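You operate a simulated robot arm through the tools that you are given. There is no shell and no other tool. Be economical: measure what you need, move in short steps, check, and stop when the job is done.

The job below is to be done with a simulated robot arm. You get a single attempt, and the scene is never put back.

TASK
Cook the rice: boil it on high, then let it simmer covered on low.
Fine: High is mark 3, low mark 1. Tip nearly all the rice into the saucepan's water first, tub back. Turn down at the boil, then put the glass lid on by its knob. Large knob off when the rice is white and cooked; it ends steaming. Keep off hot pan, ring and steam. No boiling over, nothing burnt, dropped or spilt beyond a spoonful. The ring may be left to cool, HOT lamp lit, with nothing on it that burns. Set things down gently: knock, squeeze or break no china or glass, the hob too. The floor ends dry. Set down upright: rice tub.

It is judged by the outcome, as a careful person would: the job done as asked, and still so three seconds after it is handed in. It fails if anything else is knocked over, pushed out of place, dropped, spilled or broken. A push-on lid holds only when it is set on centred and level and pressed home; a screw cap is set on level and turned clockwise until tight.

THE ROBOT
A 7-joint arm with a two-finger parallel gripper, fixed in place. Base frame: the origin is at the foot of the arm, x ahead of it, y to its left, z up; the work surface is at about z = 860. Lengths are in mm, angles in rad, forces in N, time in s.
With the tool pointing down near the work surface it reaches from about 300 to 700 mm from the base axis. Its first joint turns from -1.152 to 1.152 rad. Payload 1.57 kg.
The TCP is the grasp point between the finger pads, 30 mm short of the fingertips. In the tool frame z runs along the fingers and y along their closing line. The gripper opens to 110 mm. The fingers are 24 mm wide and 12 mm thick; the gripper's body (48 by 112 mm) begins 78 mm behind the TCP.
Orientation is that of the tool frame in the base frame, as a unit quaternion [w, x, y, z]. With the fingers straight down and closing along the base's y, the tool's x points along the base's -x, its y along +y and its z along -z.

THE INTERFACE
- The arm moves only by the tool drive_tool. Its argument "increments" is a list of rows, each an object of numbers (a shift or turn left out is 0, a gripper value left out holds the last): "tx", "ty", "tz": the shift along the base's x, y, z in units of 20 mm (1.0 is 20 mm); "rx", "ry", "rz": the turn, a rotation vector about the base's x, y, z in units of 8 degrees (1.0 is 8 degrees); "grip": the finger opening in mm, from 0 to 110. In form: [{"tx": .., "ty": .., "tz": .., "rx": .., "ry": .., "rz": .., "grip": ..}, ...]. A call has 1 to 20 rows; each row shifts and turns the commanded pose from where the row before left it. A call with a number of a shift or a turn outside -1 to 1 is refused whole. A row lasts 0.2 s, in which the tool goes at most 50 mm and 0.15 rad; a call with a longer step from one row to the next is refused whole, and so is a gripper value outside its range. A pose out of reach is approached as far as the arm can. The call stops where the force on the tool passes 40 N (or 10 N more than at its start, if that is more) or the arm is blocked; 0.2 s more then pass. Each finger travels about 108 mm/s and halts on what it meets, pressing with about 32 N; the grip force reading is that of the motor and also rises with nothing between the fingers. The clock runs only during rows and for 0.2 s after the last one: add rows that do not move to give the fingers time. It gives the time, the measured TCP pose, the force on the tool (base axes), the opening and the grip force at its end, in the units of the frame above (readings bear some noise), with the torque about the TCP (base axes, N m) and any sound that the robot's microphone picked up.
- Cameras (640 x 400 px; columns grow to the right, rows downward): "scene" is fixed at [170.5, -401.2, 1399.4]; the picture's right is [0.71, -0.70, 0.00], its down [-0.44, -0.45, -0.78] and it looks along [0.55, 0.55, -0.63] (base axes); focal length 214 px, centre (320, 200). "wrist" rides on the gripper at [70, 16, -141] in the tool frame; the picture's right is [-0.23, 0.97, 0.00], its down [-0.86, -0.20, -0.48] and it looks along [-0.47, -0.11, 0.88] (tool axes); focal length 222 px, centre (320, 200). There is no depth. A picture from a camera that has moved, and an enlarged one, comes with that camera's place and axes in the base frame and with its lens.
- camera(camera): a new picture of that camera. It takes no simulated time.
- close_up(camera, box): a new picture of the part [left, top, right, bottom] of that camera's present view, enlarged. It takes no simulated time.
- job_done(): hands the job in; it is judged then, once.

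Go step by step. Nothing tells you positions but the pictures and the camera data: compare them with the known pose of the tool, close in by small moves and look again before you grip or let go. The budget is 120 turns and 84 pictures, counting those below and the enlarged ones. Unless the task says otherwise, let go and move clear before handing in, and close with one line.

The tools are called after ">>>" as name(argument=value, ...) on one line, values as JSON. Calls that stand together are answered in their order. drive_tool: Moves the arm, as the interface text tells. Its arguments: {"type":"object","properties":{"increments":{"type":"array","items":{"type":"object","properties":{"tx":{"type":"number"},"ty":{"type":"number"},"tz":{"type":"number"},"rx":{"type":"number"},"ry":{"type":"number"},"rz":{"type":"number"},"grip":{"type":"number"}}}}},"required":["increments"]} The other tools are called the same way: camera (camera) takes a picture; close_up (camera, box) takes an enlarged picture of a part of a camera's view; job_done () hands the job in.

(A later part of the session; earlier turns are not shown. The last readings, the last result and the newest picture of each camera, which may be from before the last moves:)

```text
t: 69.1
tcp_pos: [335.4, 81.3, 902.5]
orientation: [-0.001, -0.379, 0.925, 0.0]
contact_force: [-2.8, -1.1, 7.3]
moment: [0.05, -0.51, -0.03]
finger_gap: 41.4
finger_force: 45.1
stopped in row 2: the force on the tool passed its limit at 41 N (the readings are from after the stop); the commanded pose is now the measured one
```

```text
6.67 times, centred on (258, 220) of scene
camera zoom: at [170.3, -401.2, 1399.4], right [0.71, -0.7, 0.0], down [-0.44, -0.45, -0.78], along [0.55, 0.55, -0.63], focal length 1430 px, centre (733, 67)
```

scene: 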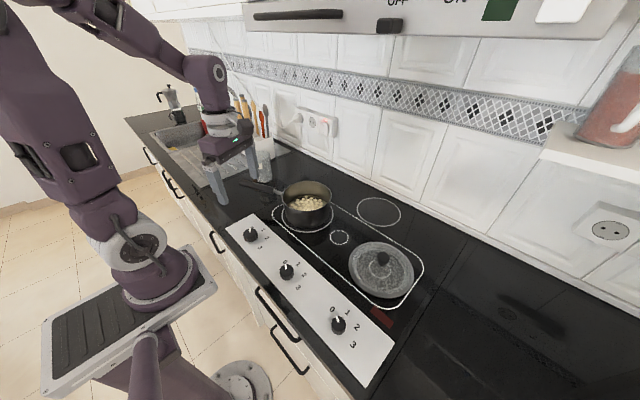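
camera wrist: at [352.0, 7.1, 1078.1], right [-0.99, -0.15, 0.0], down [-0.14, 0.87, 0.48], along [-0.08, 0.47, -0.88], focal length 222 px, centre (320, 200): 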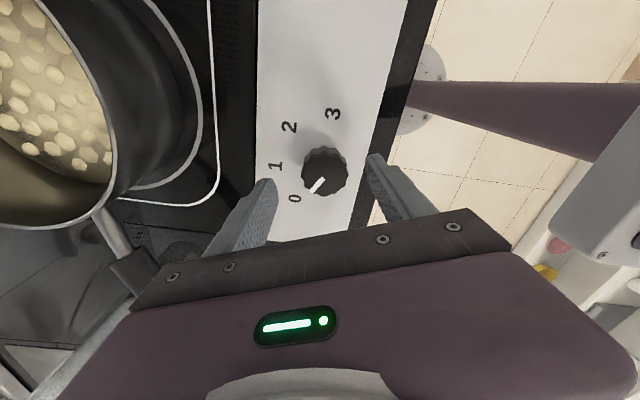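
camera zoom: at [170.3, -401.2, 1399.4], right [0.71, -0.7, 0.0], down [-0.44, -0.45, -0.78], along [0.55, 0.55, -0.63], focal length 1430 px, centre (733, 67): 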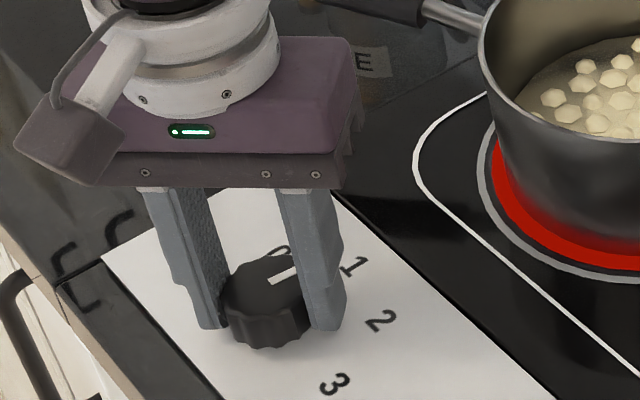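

There is no slip; the knob has turned about 68°. The forces look like grip misalignment, so I'll release, raise 2 mm and regrip.

>>> drive_tool(increments=[{"grip": 50}, {"grip": 60, "tz": 0.1}, {}, {"grip": 50}, {"grip": 45}, {"grip": 41}, {"grip": 39}, {}, {"rz": -0.3}, {"rz": -0.3}, {"rz": -0.3}, {"rz": -0.3}, {"rz": -0.3}, {"rz": -0.3}, {}])

```text
t: 72.3
tcp_pos: [334.4, 80.3, 904.8]
orientation: [-0.002, -0.259, 0.966, 0.001]
contact_force: [-4.1, 6.3, -24.4]
moment: [-0.19, -0.72, 0.03]
finger_gap: 41.7
finger_force: 45.0
```

It's turning with no stop. I'll continue in small steps.

>>> drive_tool(increments=[{"rz": -0.3, "tz": -0.03}, {"rz": -0.3, "tz": -0.03}, {"rz": -0.3}, {"rz": -0.3}, {"rz": -0.3}, {"rz": -0.3}, {"rz": -0.3}, {"rz": -0.3}, {"rz": -0.3}, {"rz": -0.3}, {"rz": -0.3}, {"rz": -0.3}, {"rz": -0.3}, {"rz": -0.3}, {}])

>>> close_up(camera="scene", box=[210, 190, 306, 250])

```text
t: 72.8
tcp_pos: [336.2, 80.4, 904.2]
orientation: [0.0, -0.231, 0.973, 0.002]
contact_force: [-5.2, 0.2, 11.8]
moment: [-0.37, -0.51, -0.02]
finger_gap: 41.6
finger_force: 44.9
stopped in row 2: the force on the tool passed its limit at 43 N (the readings are from after the stop); the commanded pose is now the measured one
```

```text
6.67 times, centred on (258, 220) of scene
camera zoom: at [170.2, -401.2, 1399.4], right [0.71, -0.7, 0.0], down [-0.44, -0.45, -0.78], along [0.55, 0.55, -0.63], focal length 1430 px, centre (733, 67)
```

zoom: 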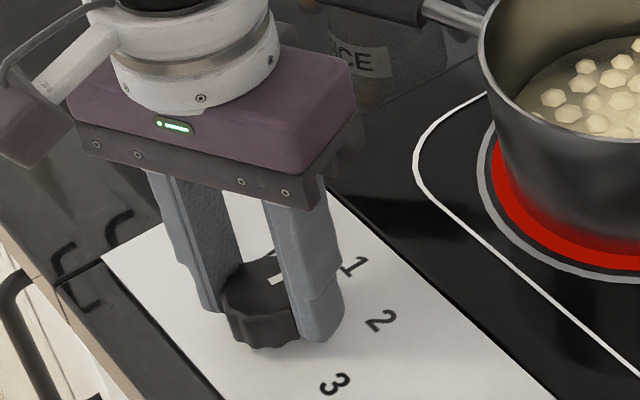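

The vertical force spikes come from squeezing a rigid knob too hard. I'll loosen the grip a touch and keep turning.

>>> drive_tool(increments=[{"grip": 44}, {}, {"grip": 41.3}, {}, {"rz": -0.3}, {"rz": -0.4}, {"rz": -0.4}, {"rz": -0.4}, {"rz": -0.4}, {"rz": -0.4}, {"rz": -0.4}, {"rz": -0.4}, {"rz": -0.4}, {"rz": -0.4}, {}])

>>> close_up(camera="scene", box=[210, 190, 306, 250])

```text
t: 76.0
tcp_pos: [336.3, 81.7, 904.6]
orientation: [0.0, 0.039, 0.999, 0.002]
contact_force: [0.7, -2.4, 0.6]
moment: [-0.07, 0.01, 0.03]
finger_gap: 42.9
finger_force: 0.3
```

```text
6.67 times, centred on (258, 220) of scene
camera zoom: at [170.5, -401.3, 1399.4], right [0.71, -0.7, 0.0], down [-0.44, -0.45, -0.78], along [0.55, 0.55, -0.63], focal length 1430 px, centre (733, 67)
```

zoom: 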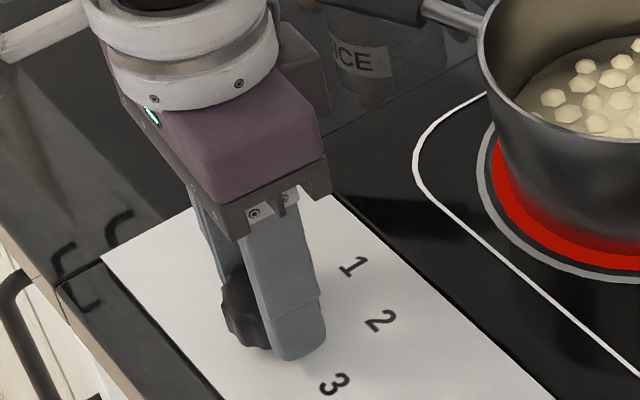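

>>> close_up(camera="wrist", box=[220, 80, 420, 205])

```text
3.20 times, centred on (320, 142) of wrist
camera zoom: at [268.1, 102.5, 1044.9], right [0.3, 0.95, 0.0], down [0.84, -0.27, 0.48], along [0.46, -0.14, -0.88], focal length 711 px, centre (320, 384)
```

zoom: 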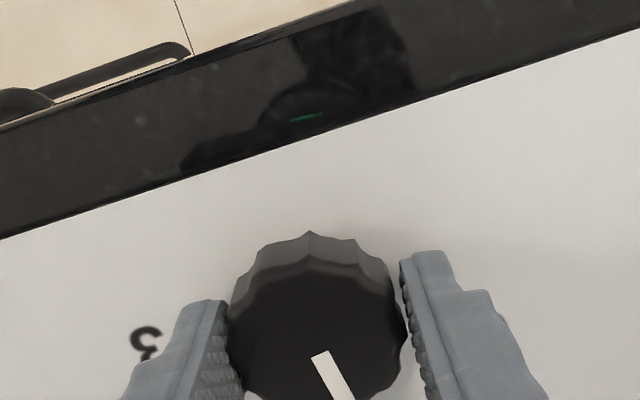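

The pads slipped and the pointer is still near mark 1. I'll open up, rotate the tool back to its good starting angle, recentre on (335.7, 80.5) and take a second bite.

>>> drive_tool(increments=[{"grip": 60}, {"grip": 75}, {"rz": 1}, {"rz": 1}, {"rz": 1}, {"rz": 1}, {"rz": 1}, {"rz": 1}, {"rz": 1}, {"rz": 1}, {"rz": 1}, {"rz": 1}, {"rz": 1}, {"rz": 1}, {"rz": 1}, {"rz": 1}, {"rz": 0.6}, {}])

>>> close_up(camera="wrist", box=[220, 110, 420, 235])

```text
t: 79.8
tcp_pos: [335.7, 81.9, 903.1]
orientation: [0.001, 0.831, -0.556, -0.001]
contact_force: [0.0, 0.5, 0.7]
moment: [-0.01, 0.0, -0.02]
finger_gap: 75.0
finger_force: 0.0
```

```text
3.20 times, centred on (320, 172) of wrist
camera zoom: at [348.7, 10.5, 1044.3], right [-0.99, -0.16, 0.0], down [-0.14, 0.87, 0.48], along [-0.08, 0.47, -0.88], focal length 711 px, centre (320, 288)
```

zoom: 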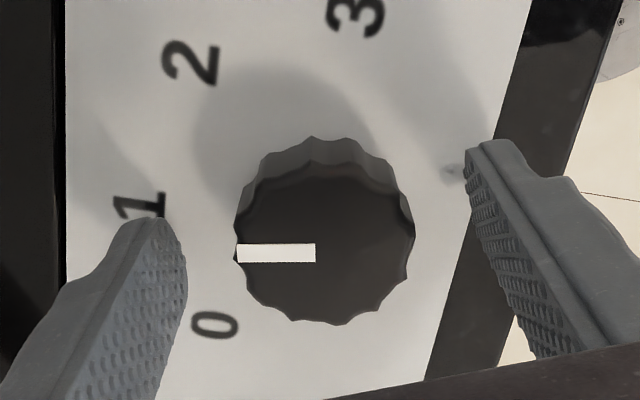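

The pointer is exactly on mark 1, and the knob's centre is really at about (335, 84), so I was 2–3 mm off. I'll recentre, grip, and turn 100° for mark 3.

>>> drive_tool(increments=[{"ty": 0.11, "tx": -0.02}, {"grip": 60}, {"grip": 50}, {"grip": 44}, {"grip": 40}, {}, {"rz": -0.5}, {"rz": -0.7}, {"rz": -0.7}, {"rz": -0.7}, {"rz": -0.7}, {"rz": -0.7}, {"rz": -0.7}, {"rz": -0.7}, {"rz": -0.7}, {}])

>>> close_up(camera="wrist", box=[220, 110, 420, 235])

```text
t: 83.2
tcp_pos: [336.0, 82.7, 903.4]
orientation: [0.001, -0.526, 0.851, 0.001]
contact_force: [1.6, -0.9, -0.5]
moment: [0.0, -0.07, 0.01]
finger_gap: 42.2
finger_force: 0.9
```

```text
3.20 times, centred on (320, 172) of wrist
camera zoom: at [291.3, 28.1, 1044.8], right [-0.77, 0.64, 0.0], down [0.56, 0.68, 0.48], along [0.3, 0.37, -0.88], focal length 711 px, centre (320, 288)
```

zoom: 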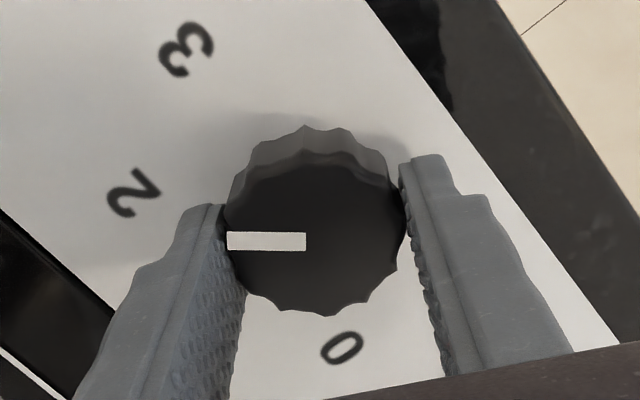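

The knob is following cleanly and is now about at mark 2. Another 50° to mark 3.

>>> drive_tool(increments=[{"rz": -0.7}, {"rz": -0.7}, {"rz": -0.7}, {"rz": -0.7}, {"rz": -0.7}, {"rz": -0.7}, {"rz": -0.7}, {"rz": -0.7}, {"rz": -0.8}, {}])

>>> close_up(camera="wrist", box=[220, 110, 420, 235])

```text
t: 85.4
tcp_pos: [335.7, 82.1, 904.2]
orientation: [0.0, -0.107, 0.994, 0.002]
contact_force: [2.9, -4.2, -0.1]
moment: [-0.2, -0.09, 0.08]
finger_gap: 45.1
finger_force: 2.6
```

```text
3.20 times, centred on (320, 172) of wrist
camera zoom: at [264.8, 83.2, 1044.7], right [0.01, 1.0, 0.0], down [0.88, -0.01, 0.48], along [0.48, 0.0, -0.88], focal length 711 px, centre (320, 288)
```

zoom: 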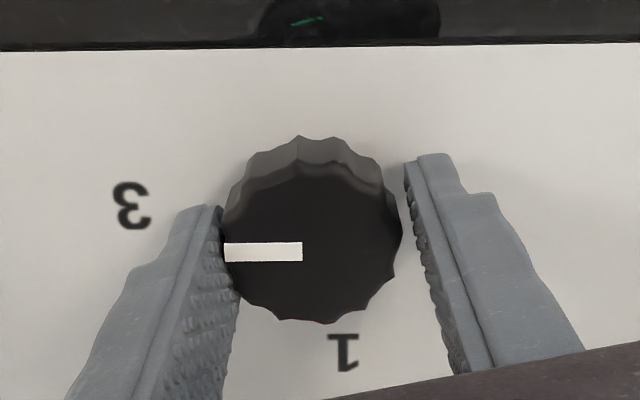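

The pointer is square on mark 3. I'll hold the tool here, ready to turn down, and wait for the boil.

>>> drive_tool(increments=[{"grip": 50}, {}, {}, {}, {}, {}, {}, {}, {}, {}, {}, {}, {}, {}, {}, {}, {}, {}, {}, {}])

>>> drive_tool(increments=[{}, {}, {}, {}, {}, {}, {}, {}, {}, {}, {}, {}, {}, {}, {}, {}, {}, {}, {}, {}])

>>> close_up(camera="scene", box=[220, 150, 420, 275])

```text
t: 89.6
tcp_pos: [334.3, 82.5, 903.6]
orientation: [0.0, -0.108, 0.994, 0.002]
contact_force: [-0.1, -0.1, 0.0]
moment: [0.0, -0.01, -0.02]
finger_gap: 50.2
finger_force: 0.1
```

```text
t: 93.8
tcp_pos: [335.8, 83.4, 905.3]
orientation: [0.0, -0.108, 0.994, 0.001]
contact_force: [0.4, -0.4, -0.6]
moment: [-0.03, 0.06, 0.01]
finger_gap: 50.1
finger_force: 0.0
```

```text
3.20 times, centred on (320, 212) of scene
camera zoom: at [170.5, -401.2, 1399.4], right [0.71, -0.7, 0.0], down [-0.44, -0.45, -0.78], along [0.55, 0.55, -0.63], focal length 686 px, centre (320, 160)
```

zoom: 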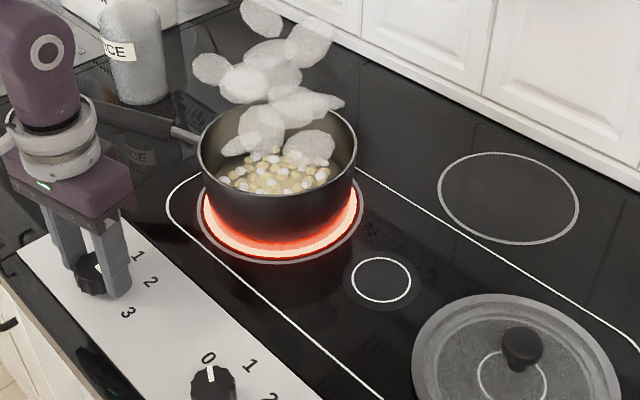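

There is steam and the surface looks lively. A closer look to tell whether it's a full boil.

>>> close_up(camera="scene", box=[275, 175, 339, 215])

```text
10.00 times, centred on (307, 195) of scene
camera zoom: at [170.5, -401.2, 1399.4], right [0.71, -0.7, 0.0], down [-0.44, -0.45, -0.78], along [0.55, 0.55, -0.63], focal length 2145 px, centre (450, 250)
```

zoom: 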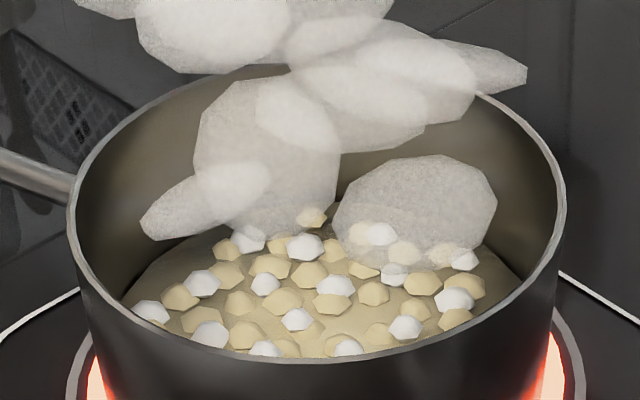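

White bubbles are breaking through the surface with strong steam, so it is at the boil. I'll turn down to mark 1 now.

>>> drive_tool(increments=[{"grip": 45}, {"grip": 41}, {"grip": 40}, {"rz": 0.5}, {"rz": 0.8}, {"rz": 0.8}, {"rz": 0.8}, {"rz": 0.8}, {"rz": 0.8}, {"rz": 0.8}, {"rz": 0.8}, {"rz": 0.8}, {"rz": 0.8}, {"rz": 0.8}, {"rz": 0.8}, {"rz": 0.8}, {"rz": 0.8}, {"rz": 0.8}, {"rz": 0.8}, {}])

>>> close_up(camera="wrist", box=[220, 110, 420, 235])

```text
t: 98.0
tcp_pos: [333.4, 83.1, 903.9]
orientation: [0.001, 0.831, -0.556, -0.001]
contact_force: [-2.5, -2.3, -0.7]
moment: [-0.01, -0.01, 0.04]
finger_gap: 42.6
finger_force: 1.2
```

```text
3.20 times, centred on (320, 172) of wrist
camera zoom: at [347.7, 12.7, 1044.4], right [-0.99, -0.16, 0.0], down [-0.14, 0.87, 0.48], along [-0.08, 0.47, -0.88], focal length 711 px, centre (320, 288)
```

zoom: 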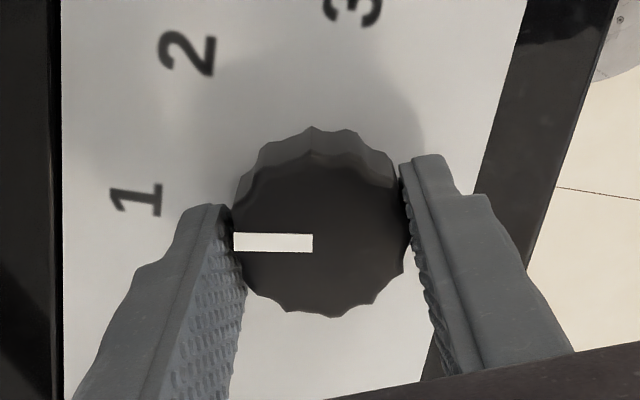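

It is at mark 1. I'll release, rise, and go along the front edge to the lid, well away from the steam.

>>> drive_tool(increments=[{"grip": 60}, {"grip": 75, "tz": 0.5}, {"tz": 1}, {"tz": 1}, {"tz": 1, "ty": -0.5}, {"tz": 1, "ty": -1, "rz": -1}, {"tz": 1, "ty": -1, "rz": -1}, {"ty": -1, "rz": -1}, {"ty": -1, "rz": -1}, {"ty": -1, "rz": -1}, {"ty": -1, "rz": -1}, {"ty": -1, "rz": -1}, {"ty": -1, "rz": -1}, {"ty": -1, "rz": -1}, {"ty": -1, "rz": -1}, {"ty": -1, "rz": -1}, {"ty": -1, "rz": -1}, {"ty": -1, "rz": -1}, {"ty": -1, "rz": -1}, {}])

>>> drive_tool(increments=[{"tx": 1, "ty": -0.8}, {"tx": 1, "ty": -0.8}, {"tx": 1, "ty": -0.8}, {"tx": 1, "ty": -0.8}, {"tx": 1, "ty": -0.4}, {"tx": 0.5}, {"tx": 0.5}, {}])

>>> camera(camera="wrist")

>>> camera(camera="scene")

```text
t: 102.2
tcp_pos: [335.7, -207.7, 1014.1]
orientation: [-0.001, -0.002, 1.0, 0.002]
contact_force: [-0.8, 0.1, 0.8]
moment: [-0.01, 0.01, -0.01]
finger_gap: 75.0
finger_force: 0.1
```

```text
t: 104.0
tcp_pos: [454.2, -279.1, 1012.1]
orientation: [-0.001, -0.004, 1.0, 0.002]
contact_force: [0.1, -0.1, -0.5]
moment: [0.01, -0.01, 0.01]
finger_gap: 75.1
finger_force: 0.1
```

```text
34 pictures are left
camera wrist: at [386.6, -263.4, 1154.0], right [0.22, 0.98, 0.0], down [0.86, -0.19, 0.48], along [0.47, -0.1, -0.88], focal length 222 px, centre (320, 200)
```

wrist: 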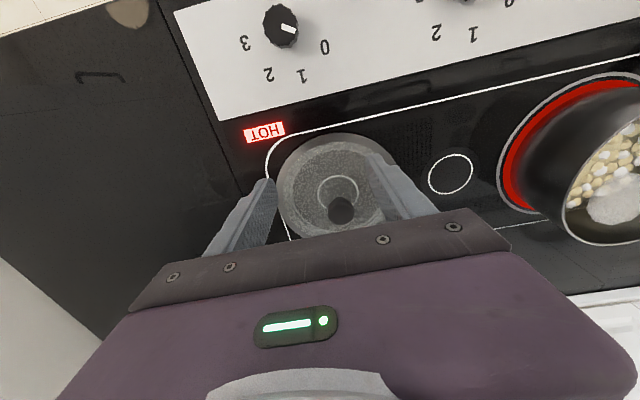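

```text
33 pictures are left
```

scene: 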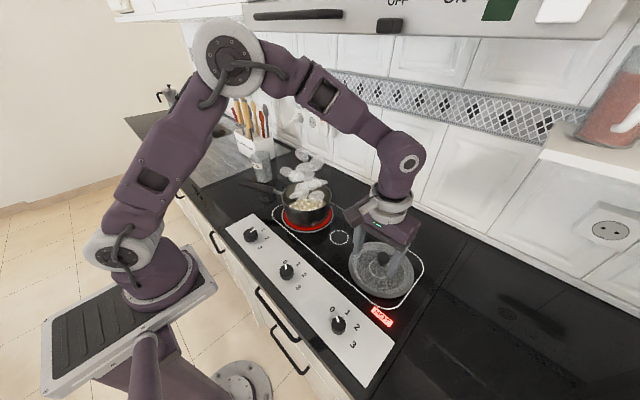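

The HOT lamp is lit and the pan still steams. The lid's knob is about (537, -270), so I'll move above it and look again.

>>> drive_tool(increments=[{"tx": 0.9, "ty": 0.2, "tz": -0.4}, {"tx": 0.9, "ty": 0.2, "tz": -0.5}, {"tx": 0.9, "tz": -0.5}, {"tx": 0.9}, {"tx": 0.4}, {}])

>>> camera(camera="wrist")

>>> close_up(camera="scene", box=[330, 210, 434, 275])

```text
t: 105.4
tcp_pos: [535.8, -270.9, 986.6]
orientation: [-0.001, -0.003, 1.0, 0.002]
contact_force: [-0.6, -0.4, 0.4]
moment: [0.01, 0.01, 0.0]
finger_gap: 75.0
finger_force: 0.0
```

```text
32 pictures are left
camera wrist: at [467.3, -255.0, 1127.1], right [0.22, 0.98, 0.0], down [0.86, -0.19, 0.48], along [0.47, -0.1, -0.88], focal length 222 px, centre (320, 200)
```

wrist: 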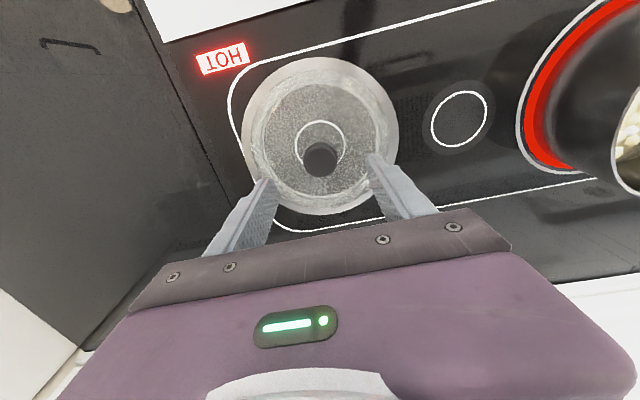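

```text
6.15 times, centred on (382, 242) of scene
camera zoom: at [170.5, -401.2, 1399.4], right [0.71, -0.7, 0.0], down [-0.44, -0.45, -0.78], along [0.55, 0.55, -0.63], focal length 1320 px, centre (-62, -62)
```

zoom: 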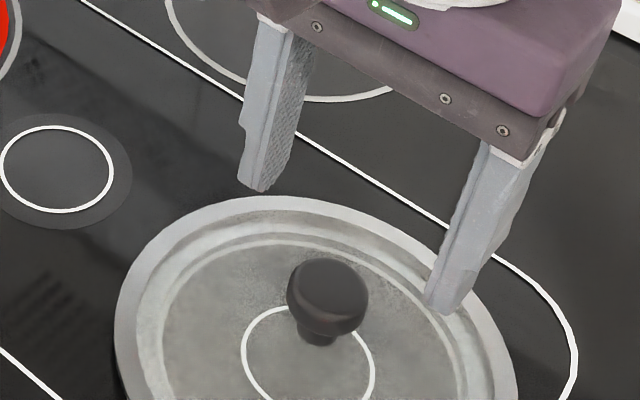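

The knob is lined up under the tool. I'll descend partway and check heights from the scene camera.

>>> drive_tool(increments=[{"tz": -0.8, "grip": 65}, {"tz": -0.8}, {"tz": -0.8}, {}])

>>> close_up(camera="scene", box=[340, 220, 420, 270])

>>> close_up(camera="wrist", box=[240, 80, 400, 210])

```text
t: 106.4
tcp_pos: [535.4, -271.6, 938.5]
orientation: [-0.001, -0.004, 1.0, 0.002]
contact_force: [-0.5, 0.3, -0.4]
moment: [0.03, -0.01, 0.05]
finger_gap: 64.8
finger_force: 0.0
```

```text
8.00 times, centred on (380, 245) of scene
camera zoom: at [170.5, -401.2, 1399.4], right [0.71, -0.7, 0.0], down [-0.44, -0.45, -0.78], along [0.55, 0.55, -0.63], focal length 1716 px, centre (-160, -160)
```

zoom: 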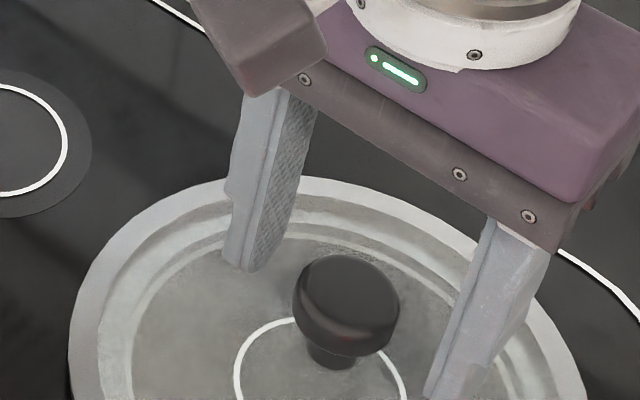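

```text
3.08 times, centred on (320, 145) of wrist
camera zoom: at [466.4, -256.3, 1078.6], right [0.22, 0.98, 0.0], down [0.86, -0.19, 0.48], along [0.47, -0.1, -0.88], focal length 684 px, centre (320, 369)
```

zoom: 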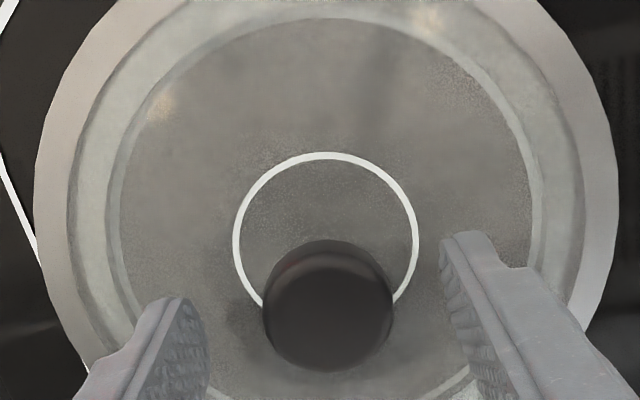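

The knob's top sits near z 930 and x≈532. I'll shift back 3 mm, go 8 mm lower, and close on the knob.

>>> drive_tool(increments=[{"tx": -0.15}, {"tz": -0.2}, {"tz": -0.2}, {"grip": 55}, {"grip": 47}, {"grip": 41}, {"grip": 36}, {"grip": 33}, {"grip": 30}, {}])

>>> close_up(camera="scene", box=[340, 220, 420, 270])

```text
t: 108.6
tcp_pos: [530.9, -272.8, 930.3]
orientation: [-0.001, -0.003, 1.0, 0.003]
contact_force: [0.1, 0.7, 0.5]
moment: [-0.01, -0.04, 0.01]
finger_gap: 33.3
finger_force: 32.3
```

```text
8.00 times, centred on (380, 245) of scene
camera zoom: at [170.5, -401.2, 1399.4], right [0.71, -0.7, 0.0], down [-0.44, -0.45, -0.78], along [0.55, 0.55, -0.63], focal length 1716 px, centre (-160, -160)
```

zoom: 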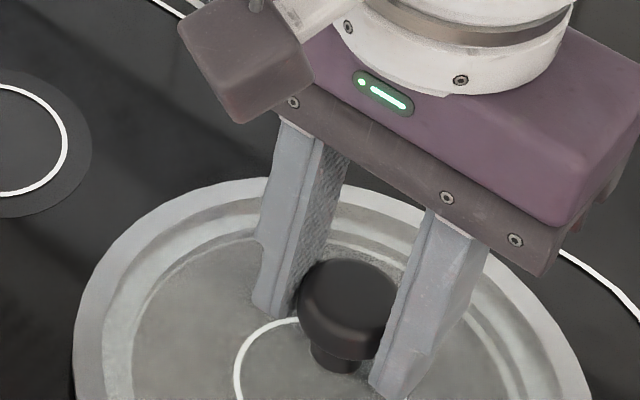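

The knob is gripped. I'll lift slowly and check the lid hangs level.

>>> drive_tool(increments=[{"tz": 0.25}, {"tz": 0.4}, {"tz": 0.6}, {"tz": 0.8}, {"tz": 0.8}, {"tz": 0.8}, {}])

>>> close_up(camera="scene", box=[250, 140, 442, 260])

>>> camera(camera="wrist")

```text
t: 110.2
tcp_pos: [532.1, -271.8, 1004.4]
orientation: [0.0, -0.003, 1.0, 0.002]
contact_force: [0.1, -0.4, -2.9]
moment: [0.0, 0.04, -0.01]
finger_gap: 33.2
finger_force: 31.5
```

```text
3.33 times, centred on (346, 200) of scene
camera zoom: at [170.5, -401.2, 1399.4], right [0.71, -0.7, 0.0], down [-0.44, -0.45, -0.78], along [0.55, 0.55, -0.63], focal length 715 px, centre (233, 200)
```

zoom: 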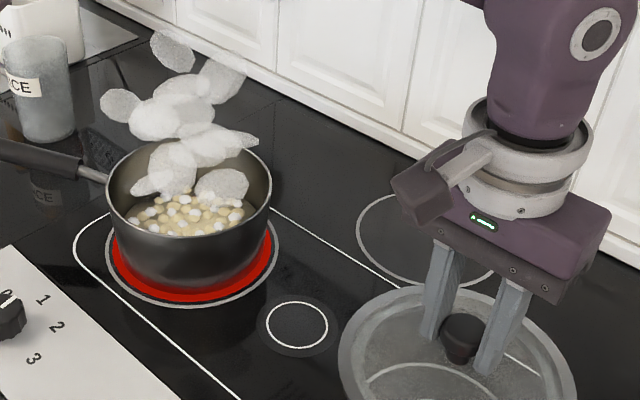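

```text
26 pictures are left
camera wrist: at [462.9, -256.0, 1145.1], right [0.22, 0.98, 0.0], down [0.86, -0.19, 0.48], along [0.47, -0.1, -0.88], focal length 222 px, centre (320, 200)
```

wrist: 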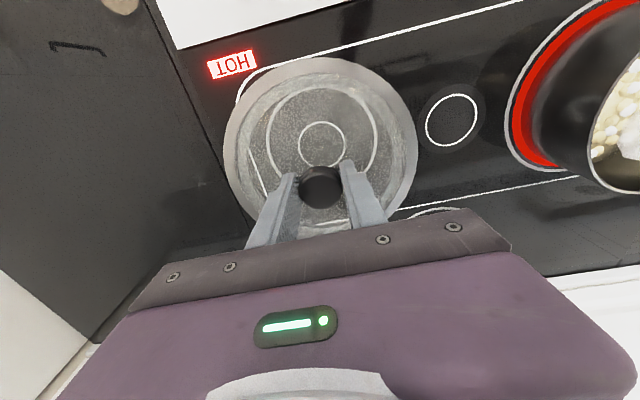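

The lid is held and looks level, with its underside about 70 mm below the TCP. I'll raise it and move halfway to measure the pan rim accurately.

>>> drive_tool(increments=[{"tz": 1}, {"tz": 1}, {"tz": 0.8, "ty": 0.5}, {"ty": 1}, {"ty": 1}, {"ty": 1}, {"ty": 1}, {"ty": 1}, {"ty": 1}, {"ty": 0.9}, {}])

>>> camera(camera="wrist")

>>> close_up(camera="scene", box=[250, 130, 410, 230])

```text
t: 112.6
tcp_pos: [533.0, -123.2, 1058.5]
orientation: [0.0, -0.004, 1.0, 0.002]
contact_force: [-0.5, 0.1, -2.0]
moment: [0.02, 0.03, -0.03]
finger_gap: 33.3
finger_force: 31.6
```

```text
25 pictures are left
camera wrist: at [464.4, -107.6, 1199.6], right [0.22, 0.98, 0.0], down [0.86, -0.19, 0.48], along [0.47, -0.1, -0.88], focal length 222 px, centre (320, 200)
```

wrist: 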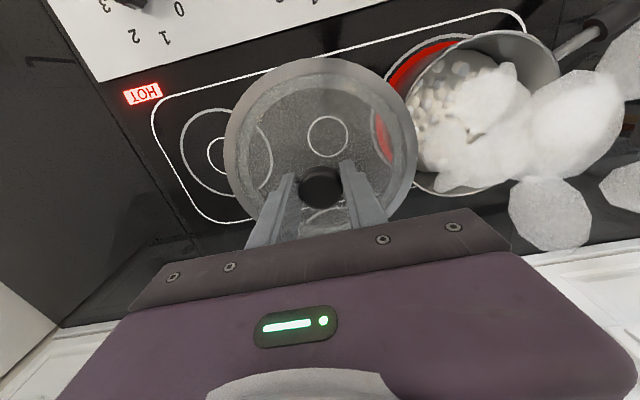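

```text
4.00 times, centred on (330, 180) of scene
camera zoom: at [170.5, -401.2, 1399.4], right [0.71, -0.7, 0.0], down [-0.44, -0.45, -0.78], along [0.55, 0.55, -0.63], focal length 858 px, centre (280, 280)
```

zoom: 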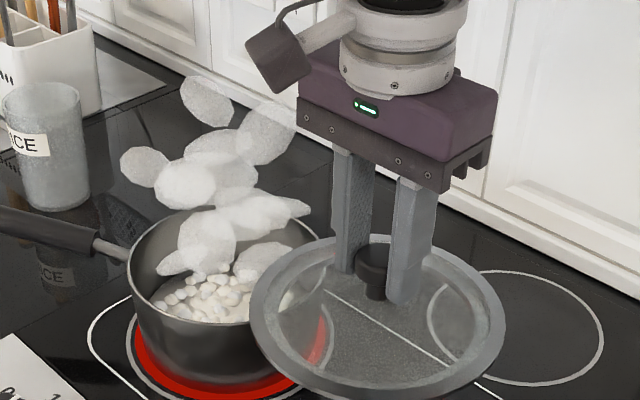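

The pan's centre comes out at about (547, 47), and the lid hangs centred within a few mm of the TCP. I'll slide the lid over the pan between steam and gripper, then stop 15–20 mm above the rim.

>>> drive_tool(increments=[{"ty": 0.6, "tx": 0.2}, {"ty": 1, "tx": 0.2}, {"ty": 1, "tx": 0.2}, {"ty": 1}, {"ty": 1}, {"ty": 1}, {"ty": 1}, {"ty": 1}, {"ty": 0.9, "tz": -0.4}, {"tz": -0.6}, {}])

>>> close_up(camera="scene", box=[250, 150, 362, 220])

>>> camera(camera="wrist")

```text
t: 115.0
tcp_pos: [544.8, 46.5, 1038.1]
orientation: [-0.001, -0.003, 1.0, 0.002]
contact_force: [0.2, 0.5, -2.9]
moment: [0.01, 0.01, -0.04]
finger_gap: 33.2
finger_force: 31.9
```

```text
5.71 times, centred on (306, 185) of scene
camera zoom: at [170.5, -401.2, 1399.4], right [0.71, -0.7, 0.0], down [-0.44, -0.45, -0.78], along [0.55, 0.55, -0.63], focal length 1226 px, centre (400, 286)
```

zoom: 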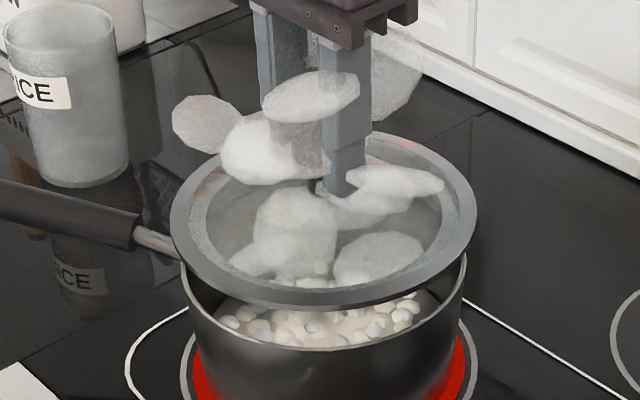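

```text
22 pictures are left
camera wrist: at [475.7, 62.1, 1179.2], right [0.22, 0.98, 0.0], down [0.86, -0.19, 0.48], along [0.47, -0.1, -0.88], focal length 222 px, centre (320, 200)
```

wrist: 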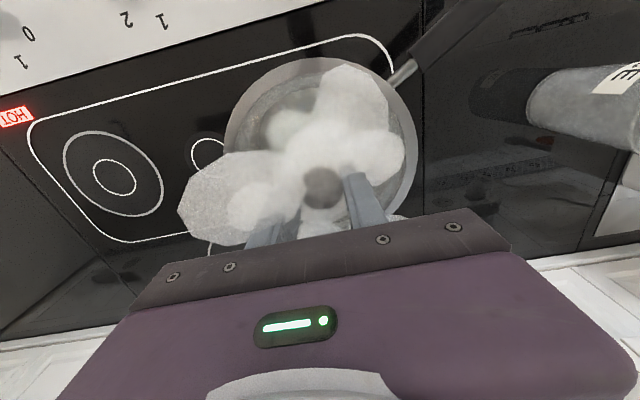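

Laterally the lid and pan line up, but the lid seems a few mm too far forward. I'll shift back 4 mm, lower 12 mm and look again quickly.

>>> drive_tool(increments=[{"tx": -0.2, "tz": -0.3}, {"tz": -0.3}])

>>> close_up(camera="scene", box=[250, 150, 362, 220])

>>> close_up(camera="wrist", box=[190, 30, 450, 240])

```text
t: 115.6
tcp_pos: [540.9, 46.6, 1025.6]
orientation: [0.0, -0.003, 1.0, 0.001]
contact_force: [-0.2, 0.0, -2.7]
moment: [-0.01, 0.0, -0.02]
finger_gap: 33.0
finger_force: 32.0
```

```text
5.71 times, centred on (306, 185) of scene
camera zoom: at [170.5, -401.2, 1399.4], right [0.71, -0.7, 0.0], down [-0.44, -0.45, -0.78], along [0.55, 0.55, -0.63], focal length 1226 px, centre (400, 286)
```

zoom: 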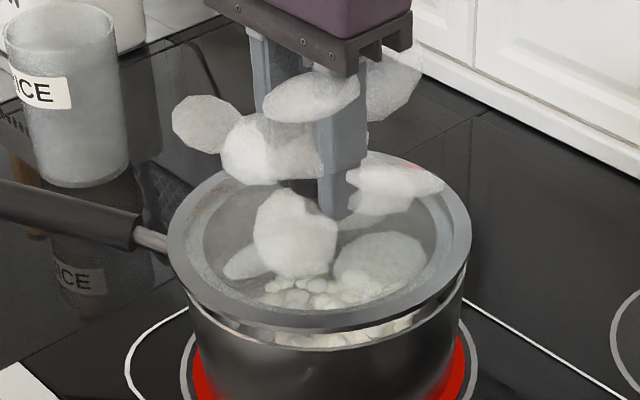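

```text
1.90 times, centred on (320, 135) of wrist
camera zoom: at [471.5, 61.7, 1166.3], right [0.22, 0.98, 0.0], down [0.86, -0.19, 0.48], along [0.47, -0.1, -0.88], focal length 423 px, centre (320, 324)
```

zoom: 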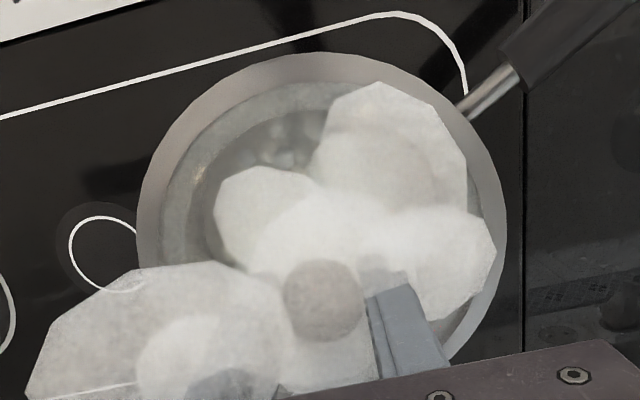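

The lid is about 4 mm to the left of centre in the scene view. I'll correct that and lower until it just touches.

>>> drive_tool(increments=[{"tx": 0.15, "ty": -0.12, "tz": -0.2}, {"tz": -0.2}, {"tz": -0.15}, {"tz": -0.1}])

>>> close_up(camera="scene", box=[250, 150, 362, 220])

```text
t: 116.6
tcp_pos: [543.6, 44.6, 1013.3]
orientation: [0.0, -0.004, 1.0, 0.002]
contact_force: [0.7, -0.2, -2.4]
moment: [-0.02, 0.03, -0.01]
finger_gap: 33.1
finger_force: 31.5
```

```text
5.71 times, centred on (306, 185) of scene
camera zoom: at [170.5, -401.2, 1399.4], right [0.71, -0.7, 0.0], down [-0.44, -0.45, -0.78], along [0.55, 0.55, -0.63], focal length 1226 px, centre (400, 286)
```

zoom: 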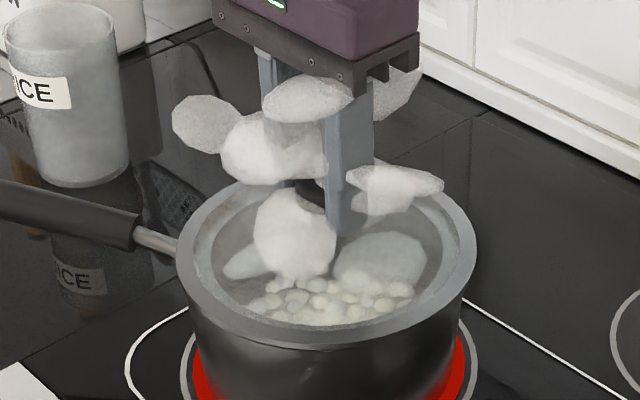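

It is laterally centred with no contact yet. I'll lower in 1–2 mm steps.

>>> drive_tool(increments=[{"tz": -0.1}, {"tz": -0.1}, {"tz": -0.1}, {"tz": -0.06}])

>>> close_up(camera="scene", box=[250, 150, 362, 220])

```text
t: 117.6
tcp_pos: [544.2, 44.9, 1008.3]
orientation: [0.0, -0.003, 1.0, 0.0]
contact_force: [-2.9, -2.8, 23.9]
moment: [-0.1, -0.04, -0.12]
finger_gap: 33.1
finger_force: 32.2
```

```text
5.71 times, centred on (306, 185) of scene
camera zoom: at [169.9, -401.3, 1399.4], right [0.71, -0.7, 0.0], down [-0.44, -0.45, -0.78], along [0.55, 0.55, -0.63], focal length 1226 px, centre (400, 286)
```

zoom: 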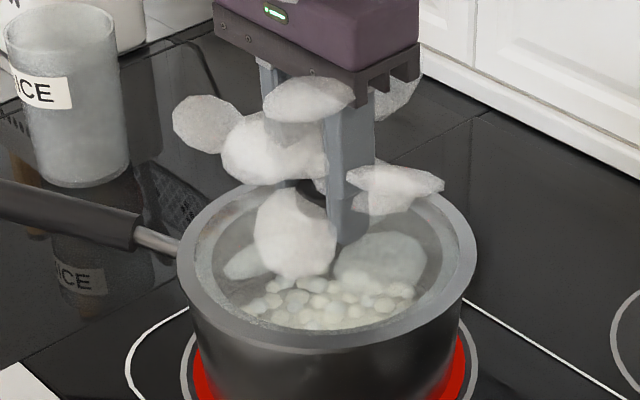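

It touched at about 24 N. I'll ease off 1 mm, release the knob, rise and withdraw to the front, clear of the steam.

>>> drive_tool(increments=[{"tz": 0.06}, {"grip": 36}, {"grip": 44}, {"grip": 55}, {"grip": 65}, {"tz": 0.6}, {"tz": 1}, {"tz": 1, "tx": -0.5}, {"tx": -1, "tz": 0.5}, {"tx": -1}, {"tx": -1}, {"tx": -1}, {"tx": -1}, {"tx": -1}, {"tx": -1}, {"tx": -1}, {"tx": -1}, {}])

>>> close_up(camera="scene", box=[250, 150, 362, 220])

>>> camera(camera="wrist")

```text
t: 121.4
tcp_pos: [353.9, 43.7, 1071.0]
orientation: [0.0, -0.003, 1.0, 0.002]
contact_force: [0.2, 0.8, 0.1]
moment: [0.02, 0.02, -0.03]
finger_gap: 65.0
finger_force: 0.2
```

```text
5.71 times, centred on (306, 185) of scene
camera zoom: at [170.5, -401.2, 1399.4], right [0.71, -0.7, 0.0], down [-0.44, -0.45, -0.78], along [0.55, 0.55, -0.63], focal length 1226 px, centre (400, 286)
```

zoom: 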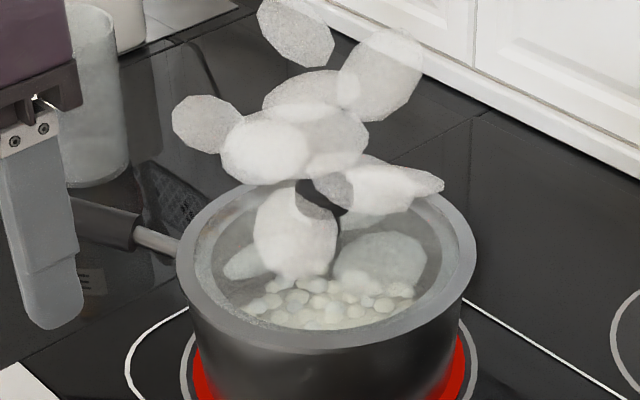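

```text
16 pictures are left
camera wrist: at [285.2, 59.8, 1211.1], right [0.22, 0.98, 0.0], down [0.86, -0.19, 0.48], along [0.47, -0.1, -0.88], focal length 222 px, centre (320, 200)
```

wrist: 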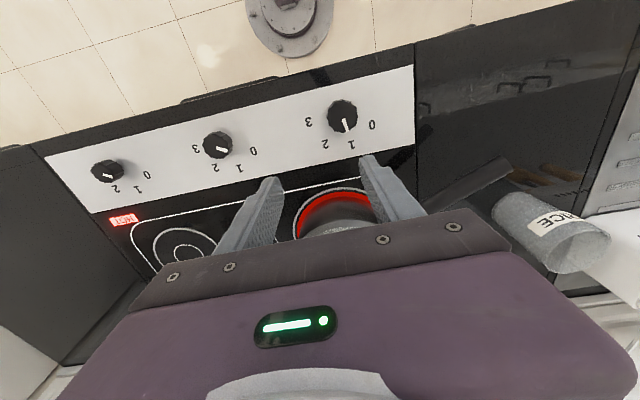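

The lid sits level and central. I'll go to the large knob with the tool at about 60° yaw, ready to turn it off.

>>> drive_tool(increments=[{"tx": -0.93, "ty": 0.9, "rz": 1, "grip": 75}, {"ty": 0.9, "rz": 1}, {"rz": 1, "ty": 0.2}, {"rz": 1}, {"rz": 1}, {"rz": 1}, {"rz": 1}, {"rz": 0.5}, {"tz": -1}, {"tz": -1}, {"tz": -1}, {"tz": -1}, {"tz": -1}, {"tz": -1}, {"tz": -1}, {}])

>>> close_up(camera="wrist", box=[220, 110, 420, 235])

```text
t: 124.8
tcp_pos: [334.8, 85.5, 928.2]
orientation: [-0.001, -0.503, 0.864, 0.002]
contact_force: [0.3, 0.5, 0.3]
moment: [0.02, 0.0, -0.01]
finger_gap: 75.2
finger_force: 0.1
```

```text
3.20 times, centred on (320, 172) of wrist
camera zoom: at [288.2, 33.1, 1070.1], right [-0.73, 0.68, 0.0], down [0.6, 0.64, 0.48], along [0.32, 0.35, -0.88], focal length 711 px, centre (320, 288)
```

zoom: 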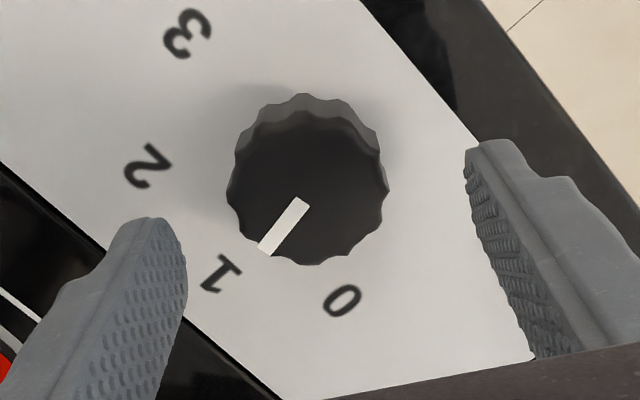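

The knob is at mark 1. I'll nudge to the centre, lower around it with the fingers open, and wait while the rice simmers.

>>> drive_tool(increments=[{"tx": 0.05, "ty": -0.16}, {"tz": -0.6}, {"tz": -0.6}, {"grip": 60}, {}, {}, {}, {}, {}, {}, {}, {}, {}, {}, {}, {}, {}, {}, {}, {}])

>>> drive_tool(increments=[{}, {}, {}, {}, {}, {}, {}, {}, {}, {}, {}, {}, {}, {}, {}, {}, {}, {}, {}, {}])

>>> close_up(camera="scene", box=[275, 165, 339, 215])

```text
t: 129.0
tcp_pos: [336.6, 81.3, 906.5]
orientation: [-0.001, -0.503, 0.864, 0.002]
contact_force: [-0.8, 0.4, -0.3]
moment: [0.02, 0.0, 0.0]
finger_gap: 59.8
finger_force: 0.2
```

```text
t: 133.2
tcp_pos: [334.9, 80.5, 905.8]
orientation: [0.0, -0.503, 0.864, 0.002]
contact_force: [0.1, 0.0, -0.6]
moment: [0.0, 0.01, 0.0]
finger_gap: 60.0
finger_force: 0.0
```

```text
8.00 times, centred on (307, 190) of scene
camera zoom: at [170.5, -401.2, 1399.4], right [0.71, -0.7, 0.0], down [-0.44, -0.45, -0.78], along [0.55, 0.55, -0.63], focal length 1716 px, centre (424, 280)
```

zoom: 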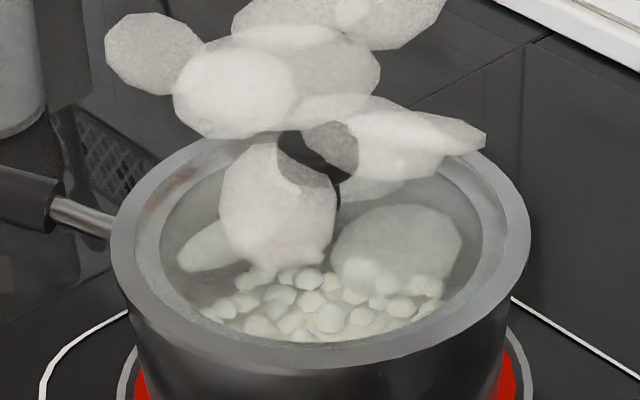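

The grains are paling, with bubbles still among them. I'll wait another 8 s and compare.

>>> drive_tool(increments=[{}, {}, {}, {}, {}, {}, {}, {}, {}, {}, {}, {}, {}, {}, {}, {}, {}, {}, {}, {}])

>>> drive_tool(increments=[{}, {}, {}, {}, {}, {}, {}, {}, {}, {}, {}, {}, {}, {}, {}, {}, {}, {}, {}, {}])

>>> close_up(camera="scene", box=[275, 165, 339, 215])

```text
t: 137.4
tcp_pos: [336.6, 80.4, 906.6]
orientation: [0.0, -0.502, 0.865, 0.002]
contact_force: [0.0, 0.3, 0.0]
moment: [-0.02, 0.0, 0.0]
finger_gap: 59.9
finger_force: 0.1
```

```text
t: 141.6
tcp_pos: [335.5, 80.7, 905.8]
orientation: [-0.001, -0.503, 0.864, 0.001]
contact_force: [0.2, 0.6, -0.4]
moment: [0.01, -0.02, -0.04]
finger_gap: 59.7
finger_force: 0.0
```

```text
8.00 times, centred on (307, 190) of scene
camera zoom: at [170.5, -401.2, 1399.4], right [0.71, -0.7, 0.0], down [-0.44, -0.45, -0.78], along [0.55, 0.55, -0.63], focal length 1716 px, centre (424, 280)
```

zoom: 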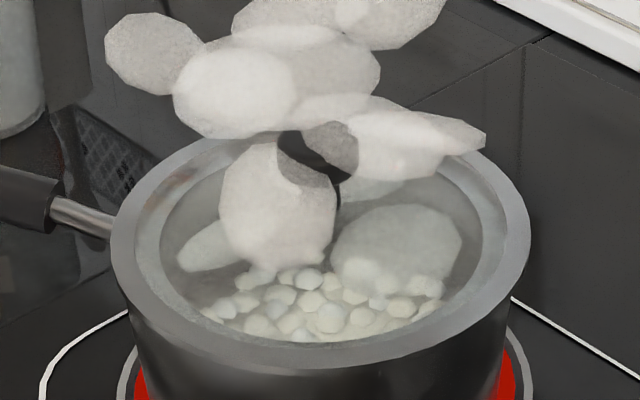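

There's little change yet between these two views. I'll wait about 12 s more and look closely at the grains.

>>> drive_tool(increments=[{}, {}, {}, {}, {}, {}, {}, {}, {}, {}, {}, {}, {}, {}, {}, {}, {}, {}, {}, {}])

>>> drive_tool(increments=[{}, {}, {}, {}, {}, {}, {}, {}, {}, {}, {}, {}, {}, {}, {}, {}, {}, {}, {}, {}])

>>> drive_tool(increments=[{}, {}, {}, {}, {}, {}, {}, {}, {}, {}, {}, {}, {}, {}, {}, {}, {}, {}, {}, {}])

>>> close_up(camera="scene", box=[290, 186, 326, 209])

```text
t: 145.8
tcp_pos: [335.7, 80.3, 905.5]
orientation: [-0.002, -0.504, 0.864, 0.001]
contact_force: [0.2, -1.0, 0.1]
moment: [0.01, 0.01, 0.02]
finger_gap: 59.6
finger_force: 0.0
```

```text
t: 150.0
tcp_pos: [336.1, 81.1, 906.3]
orientation: [-0.001, -0.503, 0.864, 0.001]
contact_force: [0.4, 0.4, 0.1]
moment: [-0.01, 0.01, -0.03]
finger_gap: 59.9
finger_force: 0.1
```

```text
t: 154.2
tcp_pos: [335.5, 81.5, 906.4]
orientation: [-0.001, -0.503, 0.864, 0.002]
contact_force: [0.4, 0.0, 0.1]
moment: [-0.02, -0.01, 0.03]
finger_gap: 60.0
finger_force: 0.1
```

```text
16.00 times, centred on (308, 198) of scene
camera zoom: at [170.5, -401.2, 1399.4], right [0.71, -0.7, 0.0], down [-0.44, -0.45, -0.78], along [0.55, 0.55, -0.63], focal length 3432 px, centre (512, 240)
```

zoom: 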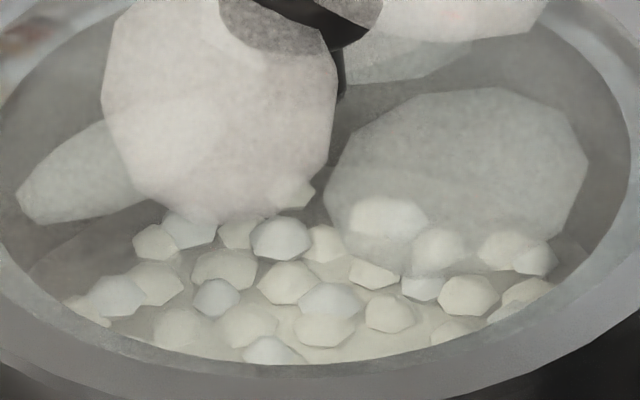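

The grains are pale but still a shade creamier than the bubbles. I'll wait 12 s more and compare the same crop.

>>> drive_tool(increments=[{}, {}, {}, {}, {}, {}, {}, {}, {}, {}, {}, {}, {}, {}, {}, {}, {}, {}, {}, {}])

>>> drive_tool(increments=[{}, {}, {}, {}, {}, {}, {}, {}, {}, {}, {}, {}, {}, {}, {}, {}, {}, {}, {}, {}])

>>> drive_tool(increments=[{}, {}, {}, {}, {}, {}, {}, {}, {}, {}, {}, {}, {}, {}, {}, {}, {}, {}, {}, {}])

>>> close_up(camera="scene", box=[290, 186, 326, 209])

```text
t: 158.4
tcp_pos: [336.2, 81.6, 906.3]
orientation: [0.0, -0.503, 0.864, 0.002]
contact_force: [-0.6, 0.2, 0.0]
moment: [-0.03, -0.02, 0.01]
finger_gap: 60.0
finger_force: 0.1
```

```text
t: 162.6
tcp_pos: [335.7, 80.6, 906.4]
orientation: [-0.002, -0.503, 0.864, 0.001]
contact_force: [0.6, 0.5, -0.2]
moment: [0.0, -0.01, 0.01]
finger_gap: 60.1
finger_force: 0.1
```

```text
t: 166.8
tcp_pos: [335.4, 80.7, 905.1]
orientation: [0.0, -0.503, 0.864, 0.002]
contact_force: [0.2, 0.7, 0.1]
moment: [0.0, -0.05, 0.03]
finger_gap: 60.1
finger_force: 0.1
```

```text
16.00 times, centred on (308, 198) of scene
camera zoom: at [170.5, -401.2, 1399.4], right [0.71, -0.7, 0.0], down [-0.44, -0.45, -0.78], along [0.55, 0.55, -0.63], focal length 3432 px, centre (512, 240)
```

zoom: 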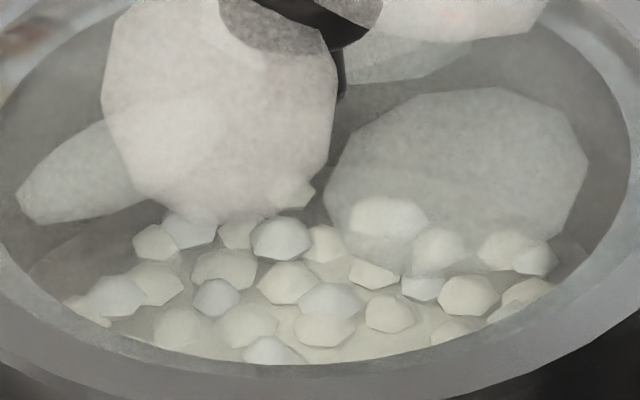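

The grains have been uniformly white with no further change for a good while, so they are cooked. I'll turn the large knob 50° anticlockwise to 0.

>>> drive_tool(increments=[{"ty": 0.05}, {"grip": 50}, {"grip": 44}, {"grip": 40}, {}, {"rz": 0.5}, {"rz": 0.7}, {"rz": 0.7}, {"rz": 0.7}, {"rz": 0.7}, {"rz": 0.7}, {"rz": 0.7}, {"rz": 0.7}, {"rz": 0.7}, {"rz": 0.3}, {}])

>>> close_up(camera="wrist", box=[220, 110, 420, 235])

```text
t: 170.2
tcp_pos: [337.0, 82.1, 905.7]
orientation: [0.001, 0.827, -0.562, -0.001]
contact_force: [-4.8, -1.9, 1.7]
moment: [0.02, 0.14, -0.06]
finger_gap: 45.0
finger_force: 3.2
```

```text
3.20 times, centred on (320, 172) of wrist
camera zoom: at [347.7, 11.9, 1046.5], right [-0.99, -0.15, 0.0], down [-0.13, 0.87, 0.48], along [-0.07, 0.47, -0.88], focal length 711 px, centre (320, 288)
```

zoom: 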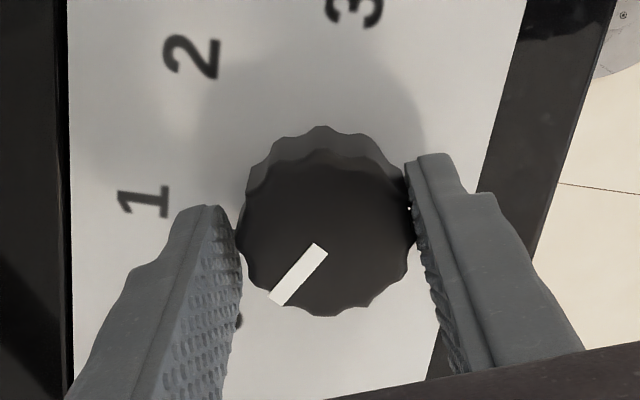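

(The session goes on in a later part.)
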